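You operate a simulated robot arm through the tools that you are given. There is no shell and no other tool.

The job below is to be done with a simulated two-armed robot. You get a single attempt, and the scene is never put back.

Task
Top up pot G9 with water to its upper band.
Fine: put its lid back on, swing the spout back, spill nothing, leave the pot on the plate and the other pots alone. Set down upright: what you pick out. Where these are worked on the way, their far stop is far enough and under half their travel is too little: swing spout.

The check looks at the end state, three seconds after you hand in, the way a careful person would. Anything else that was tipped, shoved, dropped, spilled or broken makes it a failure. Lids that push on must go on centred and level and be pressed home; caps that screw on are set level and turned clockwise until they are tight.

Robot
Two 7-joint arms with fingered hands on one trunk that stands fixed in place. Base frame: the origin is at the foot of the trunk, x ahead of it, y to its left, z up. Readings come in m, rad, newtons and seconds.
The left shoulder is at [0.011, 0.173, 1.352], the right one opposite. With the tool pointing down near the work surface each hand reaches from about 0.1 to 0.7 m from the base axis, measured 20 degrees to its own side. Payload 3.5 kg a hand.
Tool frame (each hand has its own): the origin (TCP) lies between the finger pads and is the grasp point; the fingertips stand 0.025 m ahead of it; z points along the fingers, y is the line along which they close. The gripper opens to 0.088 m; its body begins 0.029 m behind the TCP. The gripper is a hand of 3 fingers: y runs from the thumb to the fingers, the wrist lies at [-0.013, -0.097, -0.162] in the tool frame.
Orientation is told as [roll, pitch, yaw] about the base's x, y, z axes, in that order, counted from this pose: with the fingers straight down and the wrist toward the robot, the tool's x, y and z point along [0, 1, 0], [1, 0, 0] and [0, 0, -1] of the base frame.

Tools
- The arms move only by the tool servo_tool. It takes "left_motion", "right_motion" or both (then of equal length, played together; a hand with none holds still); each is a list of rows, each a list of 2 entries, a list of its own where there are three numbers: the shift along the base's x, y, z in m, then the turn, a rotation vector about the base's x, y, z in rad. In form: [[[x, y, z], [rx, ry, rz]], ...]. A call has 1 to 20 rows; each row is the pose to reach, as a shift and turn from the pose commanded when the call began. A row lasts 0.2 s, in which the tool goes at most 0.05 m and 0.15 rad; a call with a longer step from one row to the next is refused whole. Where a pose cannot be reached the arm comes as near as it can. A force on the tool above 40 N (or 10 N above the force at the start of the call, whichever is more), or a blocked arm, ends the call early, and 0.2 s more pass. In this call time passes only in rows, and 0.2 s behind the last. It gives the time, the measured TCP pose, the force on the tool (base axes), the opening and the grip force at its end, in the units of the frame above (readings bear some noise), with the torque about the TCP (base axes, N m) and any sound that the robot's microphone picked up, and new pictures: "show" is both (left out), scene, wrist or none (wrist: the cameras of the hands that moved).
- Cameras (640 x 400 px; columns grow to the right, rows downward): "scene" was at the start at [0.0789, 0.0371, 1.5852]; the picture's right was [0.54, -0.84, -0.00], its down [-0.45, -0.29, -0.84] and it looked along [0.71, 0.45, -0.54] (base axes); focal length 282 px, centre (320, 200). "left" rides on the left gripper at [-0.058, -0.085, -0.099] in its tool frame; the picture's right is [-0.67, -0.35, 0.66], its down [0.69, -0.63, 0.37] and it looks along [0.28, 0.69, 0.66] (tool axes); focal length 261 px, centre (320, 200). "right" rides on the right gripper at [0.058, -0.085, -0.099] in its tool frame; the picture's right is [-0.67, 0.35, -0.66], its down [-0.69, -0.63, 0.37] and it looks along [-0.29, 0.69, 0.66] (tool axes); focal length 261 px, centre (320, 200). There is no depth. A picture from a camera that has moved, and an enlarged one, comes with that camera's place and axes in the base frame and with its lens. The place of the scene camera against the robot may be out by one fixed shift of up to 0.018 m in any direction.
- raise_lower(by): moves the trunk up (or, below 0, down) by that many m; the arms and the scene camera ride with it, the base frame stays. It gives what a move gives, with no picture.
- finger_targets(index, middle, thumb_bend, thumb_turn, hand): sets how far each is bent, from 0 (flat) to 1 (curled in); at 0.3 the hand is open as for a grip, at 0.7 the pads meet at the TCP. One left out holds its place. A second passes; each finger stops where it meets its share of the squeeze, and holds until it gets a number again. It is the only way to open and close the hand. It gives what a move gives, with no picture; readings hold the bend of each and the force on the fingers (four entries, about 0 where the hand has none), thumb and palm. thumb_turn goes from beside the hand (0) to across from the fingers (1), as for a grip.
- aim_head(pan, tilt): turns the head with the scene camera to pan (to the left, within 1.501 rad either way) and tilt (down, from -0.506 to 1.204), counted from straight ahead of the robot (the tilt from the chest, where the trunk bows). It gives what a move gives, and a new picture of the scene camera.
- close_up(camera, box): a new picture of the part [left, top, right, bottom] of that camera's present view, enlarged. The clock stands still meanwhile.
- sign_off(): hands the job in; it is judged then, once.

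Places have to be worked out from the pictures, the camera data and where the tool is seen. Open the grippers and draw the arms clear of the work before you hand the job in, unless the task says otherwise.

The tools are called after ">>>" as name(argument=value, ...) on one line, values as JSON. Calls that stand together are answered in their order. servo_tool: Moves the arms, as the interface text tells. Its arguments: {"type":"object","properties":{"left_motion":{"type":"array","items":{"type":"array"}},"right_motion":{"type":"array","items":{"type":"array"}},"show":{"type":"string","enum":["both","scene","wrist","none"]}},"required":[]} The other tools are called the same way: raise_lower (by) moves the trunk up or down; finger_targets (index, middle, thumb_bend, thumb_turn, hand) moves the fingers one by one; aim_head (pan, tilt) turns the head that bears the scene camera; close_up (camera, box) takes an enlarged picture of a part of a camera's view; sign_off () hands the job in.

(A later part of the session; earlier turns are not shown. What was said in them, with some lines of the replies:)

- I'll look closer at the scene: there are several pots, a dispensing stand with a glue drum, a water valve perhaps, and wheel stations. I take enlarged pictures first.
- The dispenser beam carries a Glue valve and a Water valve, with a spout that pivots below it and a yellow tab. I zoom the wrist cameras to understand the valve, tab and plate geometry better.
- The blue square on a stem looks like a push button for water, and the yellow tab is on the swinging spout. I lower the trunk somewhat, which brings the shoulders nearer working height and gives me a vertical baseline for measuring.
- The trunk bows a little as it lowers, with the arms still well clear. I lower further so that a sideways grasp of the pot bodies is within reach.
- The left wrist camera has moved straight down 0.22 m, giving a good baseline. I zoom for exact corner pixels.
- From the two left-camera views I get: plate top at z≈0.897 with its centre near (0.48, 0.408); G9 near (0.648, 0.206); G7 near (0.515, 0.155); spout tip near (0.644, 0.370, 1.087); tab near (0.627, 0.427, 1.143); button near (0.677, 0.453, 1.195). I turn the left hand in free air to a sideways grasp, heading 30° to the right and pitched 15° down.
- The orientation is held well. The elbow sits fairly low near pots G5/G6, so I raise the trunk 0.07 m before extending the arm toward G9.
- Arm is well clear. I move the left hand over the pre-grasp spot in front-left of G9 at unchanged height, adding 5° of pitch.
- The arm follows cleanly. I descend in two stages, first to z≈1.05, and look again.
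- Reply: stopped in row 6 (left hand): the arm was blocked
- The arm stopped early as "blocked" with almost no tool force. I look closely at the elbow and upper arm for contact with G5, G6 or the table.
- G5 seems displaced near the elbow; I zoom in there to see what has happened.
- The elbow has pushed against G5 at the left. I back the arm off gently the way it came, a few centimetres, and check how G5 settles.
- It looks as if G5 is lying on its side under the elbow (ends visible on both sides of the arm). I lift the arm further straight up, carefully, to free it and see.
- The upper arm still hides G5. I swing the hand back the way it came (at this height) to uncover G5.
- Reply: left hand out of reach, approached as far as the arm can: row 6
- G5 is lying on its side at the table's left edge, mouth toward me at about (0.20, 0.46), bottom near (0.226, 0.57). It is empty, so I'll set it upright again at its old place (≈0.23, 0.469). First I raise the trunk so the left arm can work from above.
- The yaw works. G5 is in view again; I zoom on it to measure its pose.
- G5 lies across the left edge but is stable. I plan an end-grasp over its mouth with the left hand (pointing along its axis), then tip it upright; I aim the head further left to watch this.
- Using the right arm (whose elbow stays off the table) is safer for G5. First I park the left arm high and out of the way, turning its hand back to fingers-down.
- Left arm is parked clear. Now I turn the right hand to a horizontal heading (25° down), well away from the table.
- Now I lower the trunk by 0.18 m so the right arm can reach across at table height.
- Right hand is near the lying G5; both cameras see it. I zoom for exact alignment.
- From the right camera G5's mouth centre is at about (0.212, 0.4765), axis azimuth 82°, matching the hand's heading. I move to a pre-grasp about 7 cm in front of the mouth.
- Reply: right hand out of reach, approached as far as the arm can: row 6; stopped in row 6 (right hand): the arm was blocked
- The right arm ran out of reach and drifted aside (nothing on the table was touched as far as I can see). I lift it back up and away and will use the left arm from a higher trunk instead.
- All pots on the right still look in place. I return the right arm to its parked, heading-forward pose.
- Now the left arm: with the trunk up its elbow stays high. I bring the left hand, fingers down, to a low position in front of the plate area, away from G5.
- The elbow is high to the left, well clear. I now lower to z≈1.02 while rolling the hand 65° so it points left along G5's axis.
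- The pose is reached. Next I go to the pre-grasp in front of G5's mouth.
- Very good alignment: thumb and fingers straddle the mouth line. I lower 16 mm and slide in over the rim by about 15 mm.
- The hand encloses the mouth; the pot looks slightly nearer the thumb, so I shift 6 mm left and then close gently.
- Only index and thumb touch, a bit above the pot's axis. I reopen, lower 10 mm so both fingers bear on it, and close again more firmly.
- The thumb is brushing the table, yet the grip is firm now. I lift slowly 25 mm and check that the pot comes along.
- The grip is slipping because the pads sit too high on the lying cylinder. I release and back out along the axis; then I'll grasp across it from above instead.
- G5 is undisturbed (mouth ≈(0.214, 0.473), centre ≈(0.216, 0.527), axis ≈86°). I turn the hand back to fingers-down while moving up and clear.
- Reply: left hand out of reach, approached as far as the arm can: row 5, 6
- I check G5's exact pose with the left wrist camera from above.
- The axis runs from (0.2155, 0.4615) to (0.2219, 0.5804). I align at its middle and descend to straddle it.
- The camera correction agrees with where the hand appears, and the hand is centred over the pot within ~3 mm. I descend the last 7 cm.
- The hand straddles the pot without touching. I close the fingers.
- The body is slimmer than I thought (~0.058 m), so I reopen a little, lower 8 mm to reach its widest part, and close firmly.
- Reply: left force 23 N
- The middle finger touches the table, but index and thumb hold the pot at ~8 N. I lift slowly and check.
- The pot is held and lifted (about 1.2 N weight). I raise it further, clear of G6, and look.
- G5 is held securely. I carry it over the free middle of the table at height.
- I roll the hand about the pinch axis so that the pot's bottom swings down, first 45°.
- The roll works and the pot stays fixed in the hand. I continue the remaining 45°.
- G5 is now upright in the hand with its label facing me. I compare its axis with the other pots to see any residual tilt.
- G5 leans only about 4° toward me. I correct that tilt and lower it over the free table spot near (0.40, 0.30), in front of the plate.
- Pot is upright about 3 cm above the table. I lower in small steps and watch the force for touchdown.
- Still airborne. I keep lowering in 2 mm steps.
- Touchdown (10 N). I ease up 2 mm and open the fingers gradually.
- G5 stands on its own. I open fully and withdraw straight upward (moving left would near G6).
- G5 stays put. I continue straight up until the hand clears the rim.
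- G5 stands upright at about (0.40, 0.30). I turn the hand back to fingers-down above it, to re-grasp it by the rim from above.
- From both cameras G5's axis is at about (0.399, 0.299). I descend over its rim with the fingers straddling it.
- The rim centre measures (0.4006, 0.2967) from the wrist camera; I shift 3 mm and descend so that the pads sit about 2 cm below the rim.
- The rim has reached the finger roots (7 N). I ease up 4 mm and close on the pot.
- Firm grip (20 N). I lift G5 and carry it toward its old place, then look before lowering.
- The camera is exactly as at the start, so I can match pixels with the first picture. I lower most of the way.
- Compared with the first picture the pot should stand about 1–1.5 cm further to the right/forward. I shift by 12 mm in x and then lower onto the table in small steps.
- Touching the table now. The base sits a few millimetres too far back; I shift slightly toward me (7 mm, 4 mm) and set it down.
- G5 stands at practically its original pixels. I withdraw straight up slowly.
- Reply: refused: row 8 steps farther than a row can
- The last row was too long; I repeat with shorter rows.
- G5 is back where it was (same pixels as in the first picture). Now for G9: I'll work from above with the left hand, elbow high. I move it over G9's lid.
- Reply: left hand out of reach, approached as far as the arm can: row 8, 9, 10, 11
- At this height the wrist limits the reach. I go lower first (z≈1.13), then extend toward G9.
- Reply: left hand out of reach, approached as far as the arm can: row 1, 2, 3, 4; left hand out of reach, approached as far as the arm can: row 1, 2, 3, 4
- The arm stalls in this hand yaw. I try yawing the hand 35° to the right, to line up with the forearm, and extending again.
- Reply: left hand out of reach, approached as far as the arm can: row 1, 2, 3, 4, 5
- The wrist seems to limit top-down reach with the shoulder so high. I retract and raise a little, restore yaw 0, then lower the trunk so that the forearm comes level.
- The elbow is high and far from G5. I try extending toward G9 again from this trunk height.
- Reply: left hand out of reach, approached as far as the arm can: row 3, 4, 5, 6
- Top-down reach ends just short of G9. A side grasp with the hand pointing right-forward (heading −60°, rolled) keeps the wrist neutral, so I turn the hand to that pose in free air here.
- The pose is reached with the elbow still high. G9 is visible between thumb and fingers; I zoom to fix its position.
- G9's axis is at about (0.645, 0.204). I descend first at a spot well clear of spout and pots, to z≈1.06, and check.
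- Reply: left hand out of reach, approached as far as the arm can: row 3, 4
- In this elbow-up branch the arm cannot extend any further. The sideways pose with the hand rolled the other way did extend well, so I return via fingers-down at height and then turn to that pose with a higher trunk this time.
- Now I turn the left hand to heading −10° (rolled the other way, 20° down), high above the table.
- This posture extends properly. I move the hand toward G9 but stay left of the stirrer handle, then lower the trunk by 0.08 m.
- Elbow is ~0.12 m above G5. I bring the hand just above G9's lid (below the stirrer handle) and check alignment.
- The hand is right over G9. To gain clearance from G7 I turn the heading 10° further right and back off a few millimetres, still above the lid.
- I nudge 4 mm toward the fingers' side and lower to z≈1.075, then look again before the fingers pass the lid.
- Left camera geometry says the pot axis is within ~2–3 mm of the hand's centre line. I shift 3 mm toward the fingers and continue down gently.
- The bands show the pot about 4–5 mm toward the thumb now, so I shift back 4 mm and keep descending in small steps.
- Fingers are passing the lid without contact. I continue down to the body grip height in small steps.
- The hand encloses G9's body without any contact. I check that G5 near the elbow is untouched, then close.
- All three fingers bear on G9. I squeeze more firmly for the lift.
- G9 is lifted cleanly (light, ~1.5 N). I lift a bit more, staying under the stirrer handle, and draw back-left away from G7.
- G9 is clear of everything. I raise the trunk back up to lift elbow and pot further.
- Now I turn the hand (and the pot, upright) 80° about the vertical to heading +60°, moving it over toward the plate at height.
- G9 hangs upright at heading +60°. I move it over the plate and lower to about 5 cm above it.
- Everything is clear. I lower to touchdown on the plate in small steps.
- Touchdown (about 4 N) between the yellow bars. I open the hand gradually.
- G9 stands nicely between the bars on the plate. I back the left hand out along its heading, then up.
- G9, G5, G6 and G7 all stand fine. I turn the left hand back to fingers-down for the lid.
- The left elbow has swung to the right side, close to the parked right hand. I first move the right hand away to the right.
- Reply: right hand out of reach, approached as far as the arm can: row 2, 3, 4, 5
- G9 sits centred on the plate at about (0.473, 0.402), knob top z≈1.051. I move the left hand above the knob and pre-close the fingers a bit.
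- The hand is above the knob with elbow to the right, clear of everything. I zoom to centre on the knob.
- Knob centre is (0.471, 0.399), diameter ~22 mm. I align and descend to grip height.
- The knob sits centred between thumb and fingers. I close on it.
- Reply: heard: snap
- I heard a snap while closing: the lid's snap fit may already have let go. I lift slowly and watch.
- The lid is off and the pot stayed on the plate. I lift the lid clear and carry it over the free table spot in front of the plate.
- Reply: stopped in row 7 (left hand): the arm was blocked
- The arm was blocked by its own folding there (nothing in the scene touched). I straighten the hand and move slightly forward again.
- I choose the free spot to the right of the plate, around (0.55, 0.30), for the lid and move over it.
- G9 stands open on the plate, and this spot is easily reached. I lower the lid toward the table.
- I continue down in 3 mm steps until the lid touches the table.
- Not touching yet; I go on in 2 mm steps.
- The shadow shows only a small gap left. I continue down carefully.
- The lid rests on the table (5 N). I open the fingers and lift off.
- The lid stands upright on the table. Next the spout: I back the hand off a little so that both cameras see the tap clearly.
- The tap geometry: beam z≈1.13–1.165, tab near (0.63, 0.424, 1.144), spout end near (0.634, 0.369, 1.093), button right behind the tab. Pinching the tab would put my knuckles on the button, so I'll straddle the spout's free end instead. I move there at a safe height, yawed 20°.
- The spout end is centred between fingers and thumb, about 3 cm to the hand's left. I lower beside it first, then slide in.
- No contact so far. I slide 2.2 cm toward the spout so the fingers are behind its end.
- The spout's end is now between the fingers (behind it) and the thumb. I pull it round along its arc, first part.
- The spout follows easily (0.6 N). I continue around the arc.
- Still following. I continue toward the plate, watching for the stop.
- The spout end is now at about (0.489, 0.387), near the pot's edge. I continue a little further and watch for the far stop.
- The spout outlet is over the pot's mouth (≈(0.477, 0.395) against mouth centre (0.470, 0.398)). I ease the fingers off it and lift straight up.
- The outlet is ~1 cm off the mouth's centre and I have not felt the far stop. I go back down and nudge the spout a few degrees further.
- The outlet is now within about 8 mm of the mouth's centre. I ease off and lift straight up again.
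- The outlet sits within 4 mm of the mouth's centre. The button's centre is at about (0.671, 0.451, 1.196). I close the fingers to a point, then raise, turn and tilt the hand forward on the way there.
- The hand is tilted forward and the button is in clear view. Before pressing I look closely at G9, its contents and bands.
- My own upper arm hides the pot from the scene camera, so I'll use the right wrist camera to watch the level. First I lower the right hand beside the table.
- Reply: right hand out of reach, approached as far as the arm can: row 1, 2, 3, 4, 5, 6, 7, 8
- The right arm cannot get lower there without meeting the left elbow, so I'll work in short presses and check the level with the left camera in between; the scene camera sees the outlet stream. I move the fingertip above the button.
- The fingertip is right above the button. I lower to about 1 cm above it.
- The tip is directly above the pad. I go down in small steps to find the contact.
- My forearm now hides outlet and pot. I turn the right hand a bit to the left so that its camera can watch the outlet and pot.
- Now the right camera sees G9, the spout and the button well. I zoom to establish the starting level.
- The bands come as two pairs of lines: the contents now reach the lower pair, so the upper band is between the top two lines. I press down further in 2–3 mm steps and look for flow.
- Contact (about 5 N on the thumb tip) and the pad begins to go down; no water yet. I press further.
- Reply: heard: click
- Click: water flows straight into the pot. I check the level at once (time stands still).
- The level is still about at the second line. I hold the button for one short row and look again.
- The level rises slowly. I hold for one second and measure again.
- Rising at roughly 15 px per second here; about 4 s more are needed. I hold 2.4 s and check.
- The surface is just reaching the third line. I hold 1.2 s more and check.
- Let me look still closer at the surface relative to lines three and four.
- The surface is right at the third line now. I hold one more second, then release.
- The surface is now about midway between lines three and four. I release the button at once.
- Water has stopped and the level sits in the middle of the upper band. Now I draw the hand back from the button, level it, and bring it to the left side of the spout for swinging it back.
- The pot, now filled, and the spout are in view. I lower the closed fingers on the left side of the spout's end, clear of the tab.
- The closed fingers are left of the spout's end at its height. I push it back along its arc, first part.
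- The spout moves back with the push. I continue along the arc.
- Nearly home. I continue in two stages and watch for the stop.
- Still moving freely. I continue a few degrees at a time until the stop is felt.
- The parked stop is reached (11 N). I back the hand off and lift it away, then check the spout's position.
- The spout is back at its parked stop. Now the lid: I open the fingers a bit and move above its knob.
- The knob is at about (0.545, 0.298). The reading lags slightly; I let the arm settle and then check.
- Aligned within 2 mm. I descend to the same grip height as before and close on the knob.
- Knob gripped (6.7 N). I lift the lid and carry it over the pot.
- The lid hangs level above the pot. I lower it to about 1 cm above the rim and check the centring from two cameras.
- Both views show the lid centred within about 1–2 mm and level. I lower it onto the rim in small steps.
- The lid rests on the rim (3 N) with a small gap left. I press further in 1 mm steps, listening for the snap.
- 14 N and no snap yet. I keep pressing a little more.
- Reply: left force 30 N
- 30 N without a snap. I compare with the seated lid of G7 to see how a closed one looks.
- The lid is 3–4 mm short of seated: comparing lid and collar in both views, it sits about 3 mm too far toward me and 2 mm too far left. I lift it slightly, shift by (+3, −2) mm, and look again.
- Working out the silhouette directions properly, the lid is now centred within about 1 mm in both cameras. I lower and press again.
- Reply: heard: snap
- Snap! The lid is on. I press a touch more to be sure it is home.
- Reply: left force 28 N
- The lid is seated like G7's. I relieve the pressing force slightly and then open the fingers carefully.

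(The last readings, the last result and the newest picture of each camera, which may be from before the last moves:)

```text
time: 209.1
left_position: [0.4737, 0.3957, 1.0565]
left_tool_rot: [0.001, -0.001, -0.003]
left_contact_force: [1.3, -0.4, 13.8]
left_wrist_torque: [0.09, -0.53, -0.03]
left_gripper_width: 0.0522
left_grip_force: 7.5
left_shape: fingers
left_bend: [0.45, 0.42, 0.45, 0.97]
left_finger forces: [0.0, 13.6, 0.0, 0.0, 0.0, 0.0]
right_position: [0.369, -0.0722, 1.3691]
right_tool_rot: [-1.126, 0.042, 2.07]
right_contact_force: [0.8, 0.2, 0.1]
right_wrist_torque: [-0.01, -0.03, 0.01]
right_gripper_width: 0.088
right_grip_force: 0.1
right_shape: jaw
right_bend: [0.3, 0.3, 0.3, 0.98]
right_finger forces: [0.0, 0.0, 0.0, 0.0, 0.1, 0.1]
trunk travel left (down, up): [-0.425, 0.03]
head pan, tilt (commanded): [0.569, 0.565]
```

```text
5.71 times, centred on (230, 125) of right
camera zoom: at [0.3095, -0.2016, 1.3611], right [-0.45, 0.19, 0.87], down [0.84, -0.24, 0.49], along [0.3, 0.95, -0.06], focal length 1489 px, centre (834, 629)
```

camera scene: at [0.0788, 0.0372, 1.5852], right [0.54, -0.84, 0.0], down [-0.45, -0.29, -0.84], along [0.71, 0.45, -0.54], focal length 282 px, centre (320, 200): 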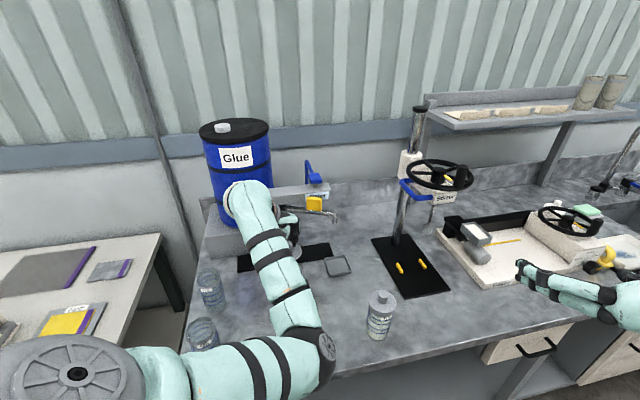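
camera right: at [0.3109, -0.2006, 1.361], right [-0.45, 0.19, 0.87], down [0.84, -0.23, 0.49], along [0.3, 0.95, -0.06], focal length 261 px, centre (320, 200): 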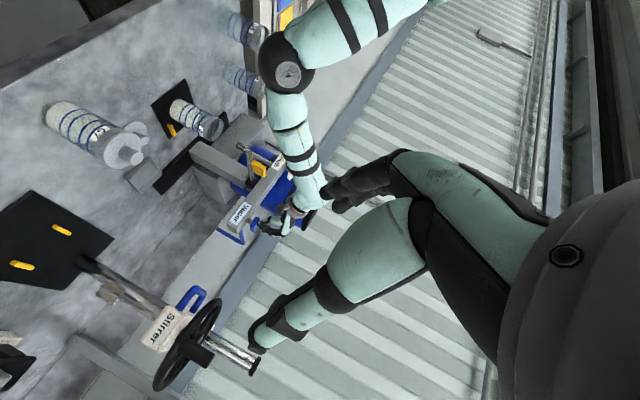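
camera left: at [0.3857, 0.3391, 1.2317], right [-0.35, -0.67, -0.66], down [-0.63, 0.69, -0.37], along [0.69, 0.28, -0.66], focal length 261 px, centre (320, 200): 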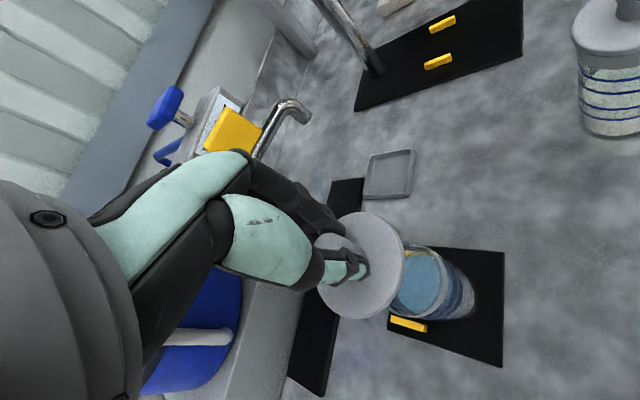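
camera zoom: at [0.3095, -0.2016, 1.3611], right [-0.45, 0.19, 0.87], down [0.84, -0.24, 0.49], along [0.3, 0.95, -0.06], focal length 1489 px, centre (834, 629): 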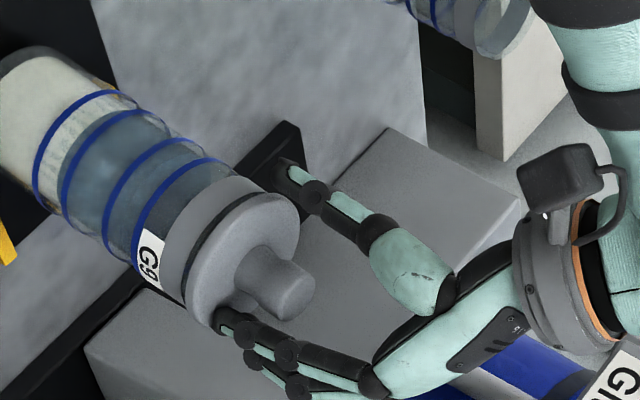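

The middle finger is pressing on the lid's far edge and tilting the pot. I raise the hand at once.

>>> servo_tool(left_motion=[[[0, 0, 0.006], [0, 0, 0]], [[0, 0, 0.012], [0, 0, 0]]], show="none")

>>> close_up(camera="right", box=[190, 90, 270, 160])

>>> close_up(camera="right", box=[150, 60, 290, 180])

```text
time: 209.7
left_position: [0.4754, 0.3967, 1.0672]
left_tool_rot: [0.002, 0.0, 0.0]
left_contact_force: [-0.5, 0.7, 0.1]
left_wrist_torque: [0.0, 0.03, 0.01]
left_gripper_width: 0.0521
left_grip_force: 0.0
left_shape: fingers
left_bend: [0.45, 0.45, 0.45, 0.97]
left_finger forces: [0.0, 0.0, 0.0, 0.0, 0.0, 0.0]
right_position: [0.3702, -0.07, 1.3675]
right_tool_rot: [-1.124, 0.044, 2.07]
right_contact_force: [0.3, -1.0, -0.5]
right_wrist_torque: [-0.01, 0.01, -0.02]
right_gripper_width: 0.0878
right_grip_force: 0.0
right_shape: jaw
right_bend: [0.3, 0.3, 0.3, 0.98]
right_finger forces: [0.1, 0.0, 0.0, 0.0, 0.0, 0.0]
trunk travel left (down, up): [-0.425, 0.03]
head pan, tilt (commanded): [0.569, 0.565]
```

```text
5.71 times, centred on (230, 125) of right
camera zoom: at [0.3108, -0.2004, 1.3608], right [-0.45, 0.19, 0.87], down [0.84, -0.24, 0.49], along [0.3, 0.95, -0.06], focal length 1489 px, centre (834, 629)
```

zoom: 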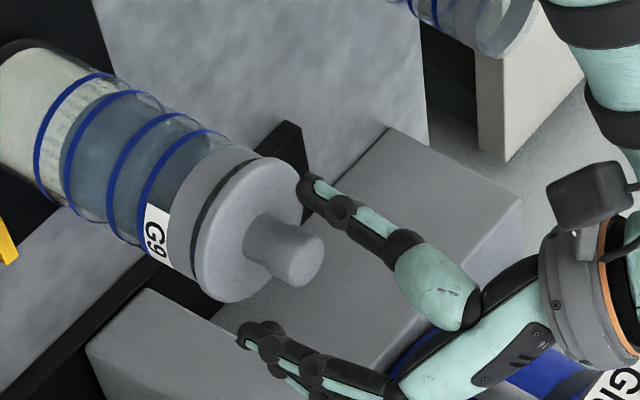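

```text
3.33 times, centred on (220, 120) of right
camera zoom: at [0.3108, -0.2004, 1.3608], right [-0.45, 0.19, 0.87], down [0.84, -0.24, 0.49], along [0.3, 0.95, -0.06], focal length 869 px, centre (653, 467)
```

zoom: 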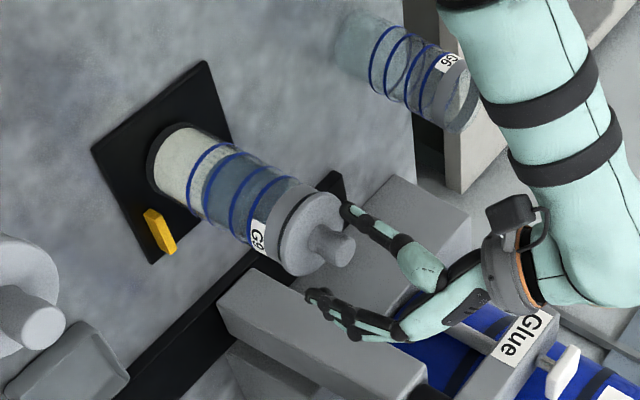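

The pot is upright again with the lid on. I check the lid fit and then retreat upward.

>>> close_up(camera="right", box=[200, 95, 250, 145])

>>> servo_tool(left_motion=[[[0, 0, 0.02], [0, 0, 0]], [[0, 0, 0.05], [0, 0, 0]], [[0, 0, 0.09], [0, 0, 0]], [[0, 0, 0.13], [0, 0, 0]], [[-0.01, -0.01, 0.17], [0, 0, 0]]], show="both")

>>> close_up(camera="left", box=[330, 200, 530, 360])

```text
8.00 times, centred on (225, 120) of right
camera zoom: at [0.3108, -0.2004, 1.3608], right [-0.45, 0.19, 0.87], down [0.84, -0.24, 0.49], along [0.3, 0.95, -0.06], focal length 2085 px, centre (1080, 840)
```

zoom: 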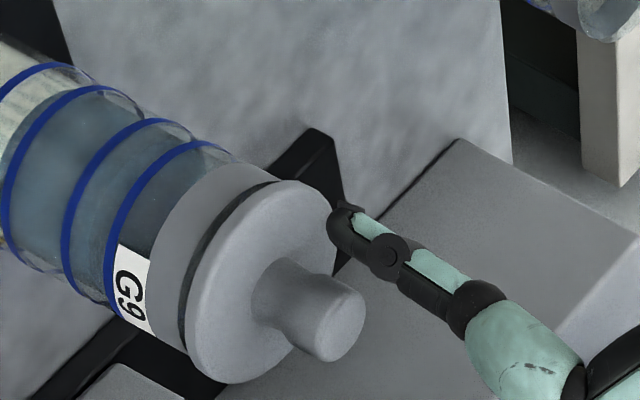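

```text
time: 210.9
left_position: [0.4664, 0.3873, 1.2362]
left_tool_rot: [0.001, 0.0, 0.001]
left_contact_force: [-0.2, -0.2, -0.2]
left_wrist_torque: [-0.03, -0.01, -0.02]
left_gripper_width: 0.0523
left_grip_force: 0.1
left_shape: fingers
left_bend: [0.45, 0.45, 0.45, 0.97]
left_finger forces: [0.1, 0.1, 0.1, 0.0, 0.1, 0.0]
right_position: [0.3702, -0.0726, 1.3688]
right_tool_rot: [-1.126, 0.041, 2.07]
right_contact_force: [-0.5, -0.6, -0.3]
right_wrist_torque: [-0.03, 0.03, 0.03]
right_gripper_width: 0.0878
right_grip_force: 0.1
right_shape: jaw
right_bend: [0.3, 0.3, 0.3, 0.98]
right_finger forces: [0.0, 0.0, 0.1, 0.0, 0.0, 0.1]
trunk travel left (down, up): [-0.425, 0.03]
head pan, tilt (commanded): [0.569, 0.565]
camera scene: at [0.0788, 0.0352, 1.5853], right [0.54, -0.84, 0.0], down [-0.45, -0.29, -0.84], along [0.71, 0.46, -0.54], focal length 282 px, centre (320, 200)
camera left: at [0.3794, 0.3273, 1.3371], right [-0.35, -0.67, -0.66], down [-0.63, 0.69, -0.36], along [0.69, 0.29, -0.66], focal length 261 px, centre (320, 200)
```

scene: 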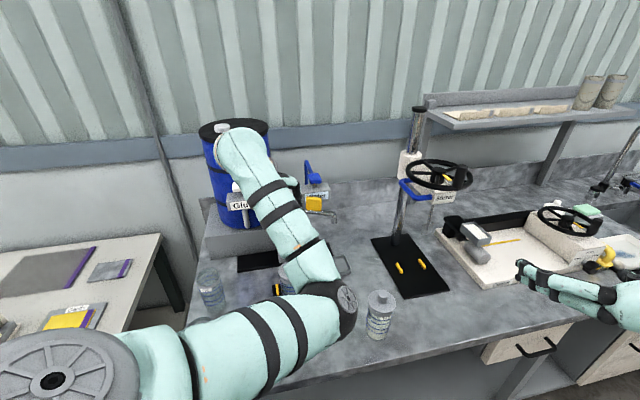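
left: 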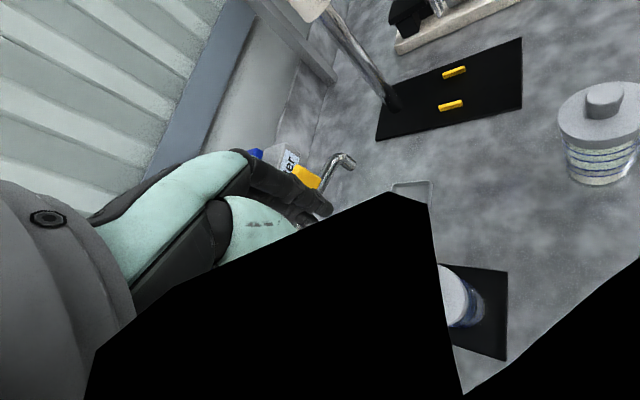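

```text
2.50 times, centred on (430, 280) of left
camera zoom: at [0.3794, 0.3273, 1.3371], right [-0.35, -0.67, -0.66], down [-0.63, 0.69, -0.36], along [0.69, 0.29, -0.66], focal length 652 px, centre (45, 0)
```

zoom: 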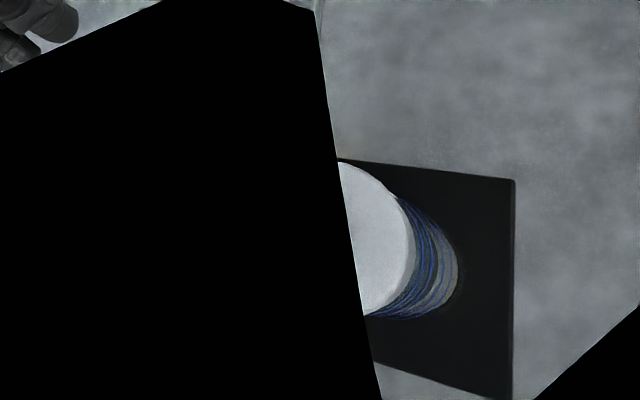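

The lid is level and centred. I draw the left arm further up and back, clear of the work.

>>> servo_tool(left_motion=[[[-0.005, -0.005, 0.04], [0, 0, 0]], [[-0.01, -0.01, 0.08], [0, 0, 0]], [[-0.015, -0.015, 0.12], [0, 0, 0]], [[-0.02, -0.02, 0.16], [0, 0, 0]], [[-0.02, -0.02, 0.2], [0, 0, 0]]], show="both")

>>> finger_targets(hand="left", index=0.3, middle=0.3, thumb_bend=0.3)

>>> close_up(camera="left", box=[300, 180, 560, 360])

>>> close_up(camera="right", box=[130, 60, 330, 220])

```text
time: 212.1
left_position: [0.4464, 0.3662, 1.4371]
left_tool_rot: [0.001, 0.001, -0.002]
left_contact_force: [-0.6, 0.1, 0.6]
left_wrist_torque: [0.02, -0.03, -0.01]
left_gripper_width: 0.0524
left_grip_force: 0.1
left_shape: fingers
left_bend: [0.45, 0.45, 0.45, 0.97]
left_finger forces: [0.1, 0.0, 0.0, 0.1, 0.1, 0.0]
right_position: [0.3693, -0.0706, 1.3676]
right_tool_rot: [-1.125, 0.04, 2.069]
right_contact_force: [0.4, -0.3, 1.0]
right_wrist_torque: [0.0, 0.01, -0.03]
right_gripper_width: 0.088
right_grip_force: 0.2
right_shape: jaw
right_bend: [0.3, 0.3, 0.3, 0.98]
right_finger forces: [0.0, 0.0, 0.1, 0.0, 0.0, 0.0]
trunk travel left (down, up): [-0.425, 0.03]
head pan, tilt (commanded): [0.569, 0.565]
camera scene: at [0.0783, 0.0362, 1.5853], right [0.54, -0.84, 0.0], down [-0.45, -0.29, -0.84], along [0.71, 0.46, -0.54], focal length 282 px, centre (320, 200)
camera left: at [0.3596, 0.3068, 1.5371], right [-0.35, -0.67, -0.66], down [-0.63, 0.69, -0.37], along [0.7, 0.28, -0.66], focal length 261 px, centre (320, 200)
```

scene: 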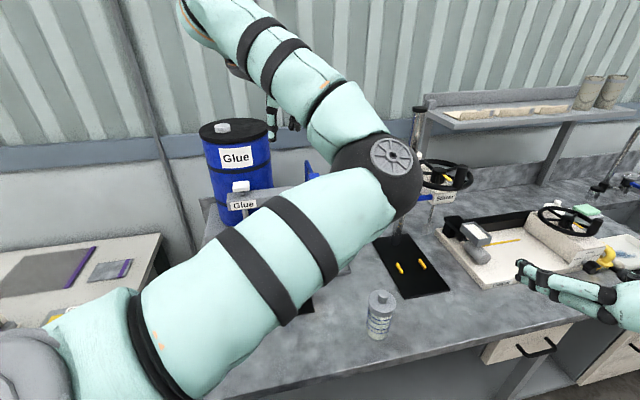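
left: 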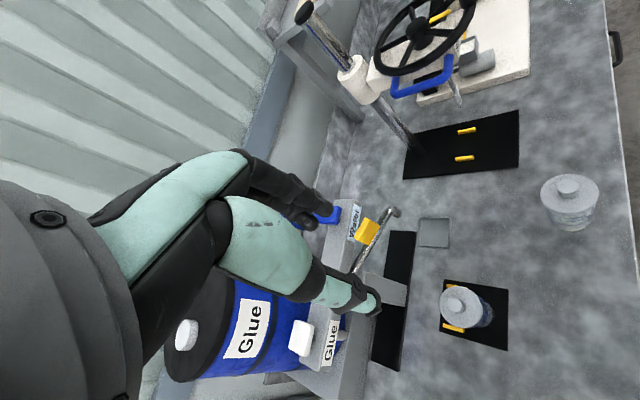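

```text
time: 213.1
left_position: [0.4458, 0.3667, 1.436]
left_tool_rot: [-0.001, -0.001, -0.001]
left_contact_force: [0.2, 0.2, 0.7]
left_wrist_torque: [0.02, 0.06, 0.02]
left_gripper_width: 0.0843
left_grip_force: 0.1
left_shape: fingers
left_bend: [0.3, 0.3, 0.3, 0.97]
left_finger forces: [0.0, 0.0, 0.0, 0.0, 0.1, 0.0]
right_position: [0.3691, -0.0711, 1.3683]
right_tool_rot: [-1.125, 0.042, 2.069]
right_contact_force: [-0.5, 0.2, 0.5]
right_wrist_torque: [-0.02, 0.02, 0.04]
right_gripper_width: 0.0877
right_grip_force: 0.1
right_shape: jaw
right_bend: [0.3, 0.3, 0.3, 0.98]
right_finger forces: [0.0, 0.1, 0.0, 0.1, 0.1, 0.0]
trunk travel left (down, up): [-0.425, 0.03]
head pan, tilt (commanded): [0.569, 0.565]
```

```text
2.22 times, centred on (430, 270) of left
camera zoom: at [0.3607, 0.3076, 1.5362], right [-0.35, -0.67, -0.66], down [-0.63, 0.69, -0.37], along [0.69, 0.28, -0.66], focal length 579 px, centre (76, 44)
```

zoom: 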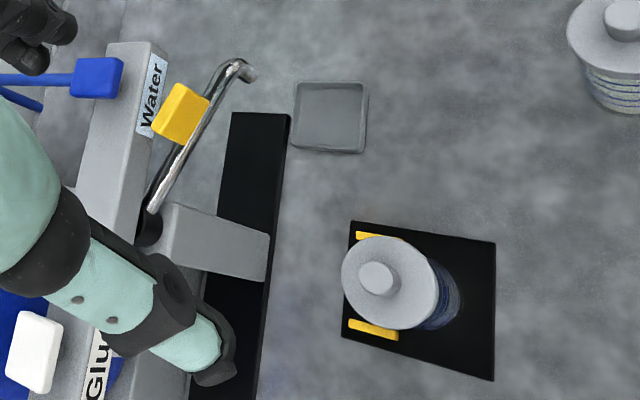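

```text
2.50 times, centred on (230, 140) of right
camera zoom: at [0.311, -0.2003, 1.3609], right [-0.45, 0.19, 0.87], down [0.84, -0.24, 0.49], along [0.3, 0.95, -0.06], focal length 652 px, centre (545, 350)
```

zoom: 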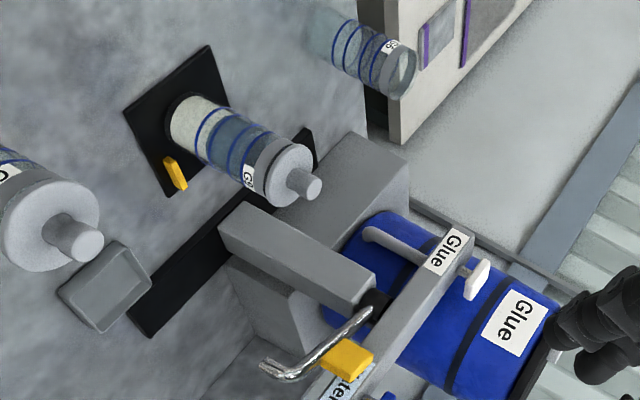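

G9 is closed on the plate and the spout parked. I check the final water level and the other pots once more.

>>> close_up(camera="right", box=[190, 98, 224, 132])

>>> close_up(camera="left", box=[400, 240, 520, 340])

>>> close_up(camera="right", box=[190, 0, 330, 110])

```text
11.76 times, centred on (207, 115) of right
camera zoom: at [0.311, -0.2003, 1.3609], right [-0.45, 0.19, 0.87], down [0.84, -0.24, 0.49], along [0.3, 0.95, -0.06], focal length 3066 px, centre (1649, 1200)
```

zoom: 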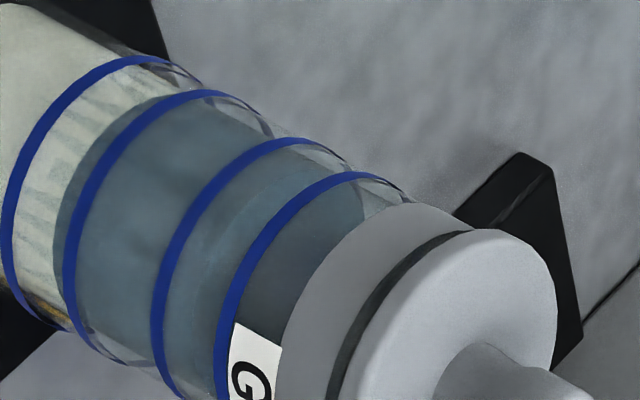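

```text
4.00 times, centred on (460, 290) of left
camera zoom: at [0.3607, 0.3076, 1.5362], right [-0.35, -0.67, -0.66], down [-0.63, 0.69, -0.37], along [0.69, 0.28, -0.66], focal length 1043 px, centre (-240, -160)
```

zoom: 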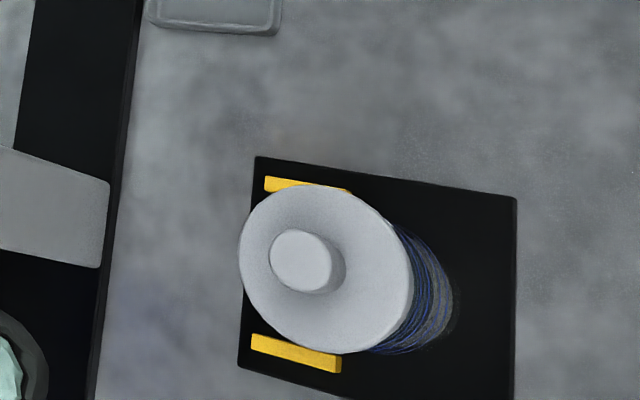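

```text
3.64 times, centred on (260, 55) of right
camera zoom: at [0.311, -0.2003, 1.3609], right [-0.45, 0.19, 0.87], down [0.84, -0.24, 0.49], along [0.3, 0.95, -0.06], focal length 948 px, centre (538, 727)
```

zoom: 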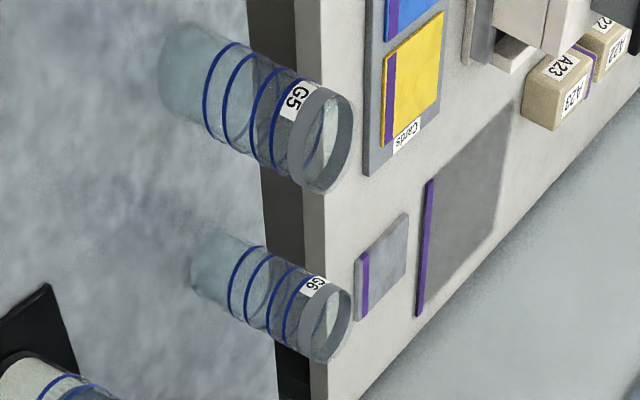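

All is in order: G9 filled to the middle of its upper band, lid seated like G7's (same thin gap), pot on the plate, spout parked, G5/G6/G7 standing, hands open and high above the work. I hand the job in.

>>> sign_off()

```text
The job is handed in.
```

I topped up G9 with water to the middle of its upper band and handed the job in. I took the upper band to be the gap between the top two blue lines.

- **Pot and lid:** G9 stands on the plate between the yellow bars. The lid snapped on and sits like G7's.
- **Spout:** it is back against its parked stop. I saw no water on the table or plate in the close-ups I took.
- **Mishap with G5:** early on, my left elbow knocked over G5, which was empty. I stood it back up within a few millimetres of where it was, with its label turned by a few degrees. "Leave the other pots alone" was therefore broken along the way. If the check compares only the end state, it may still pass.
- **Brief tilt of G9:** when I let go of the lid, a finger pressed its edge and the closed pot tipped slightly. I lifted the hand at once and the pot settled upright, with the lid still seated.

G5 and G6 looked upright in my last views, and G7 was still standing where it was. Both hands are open and well above the work.
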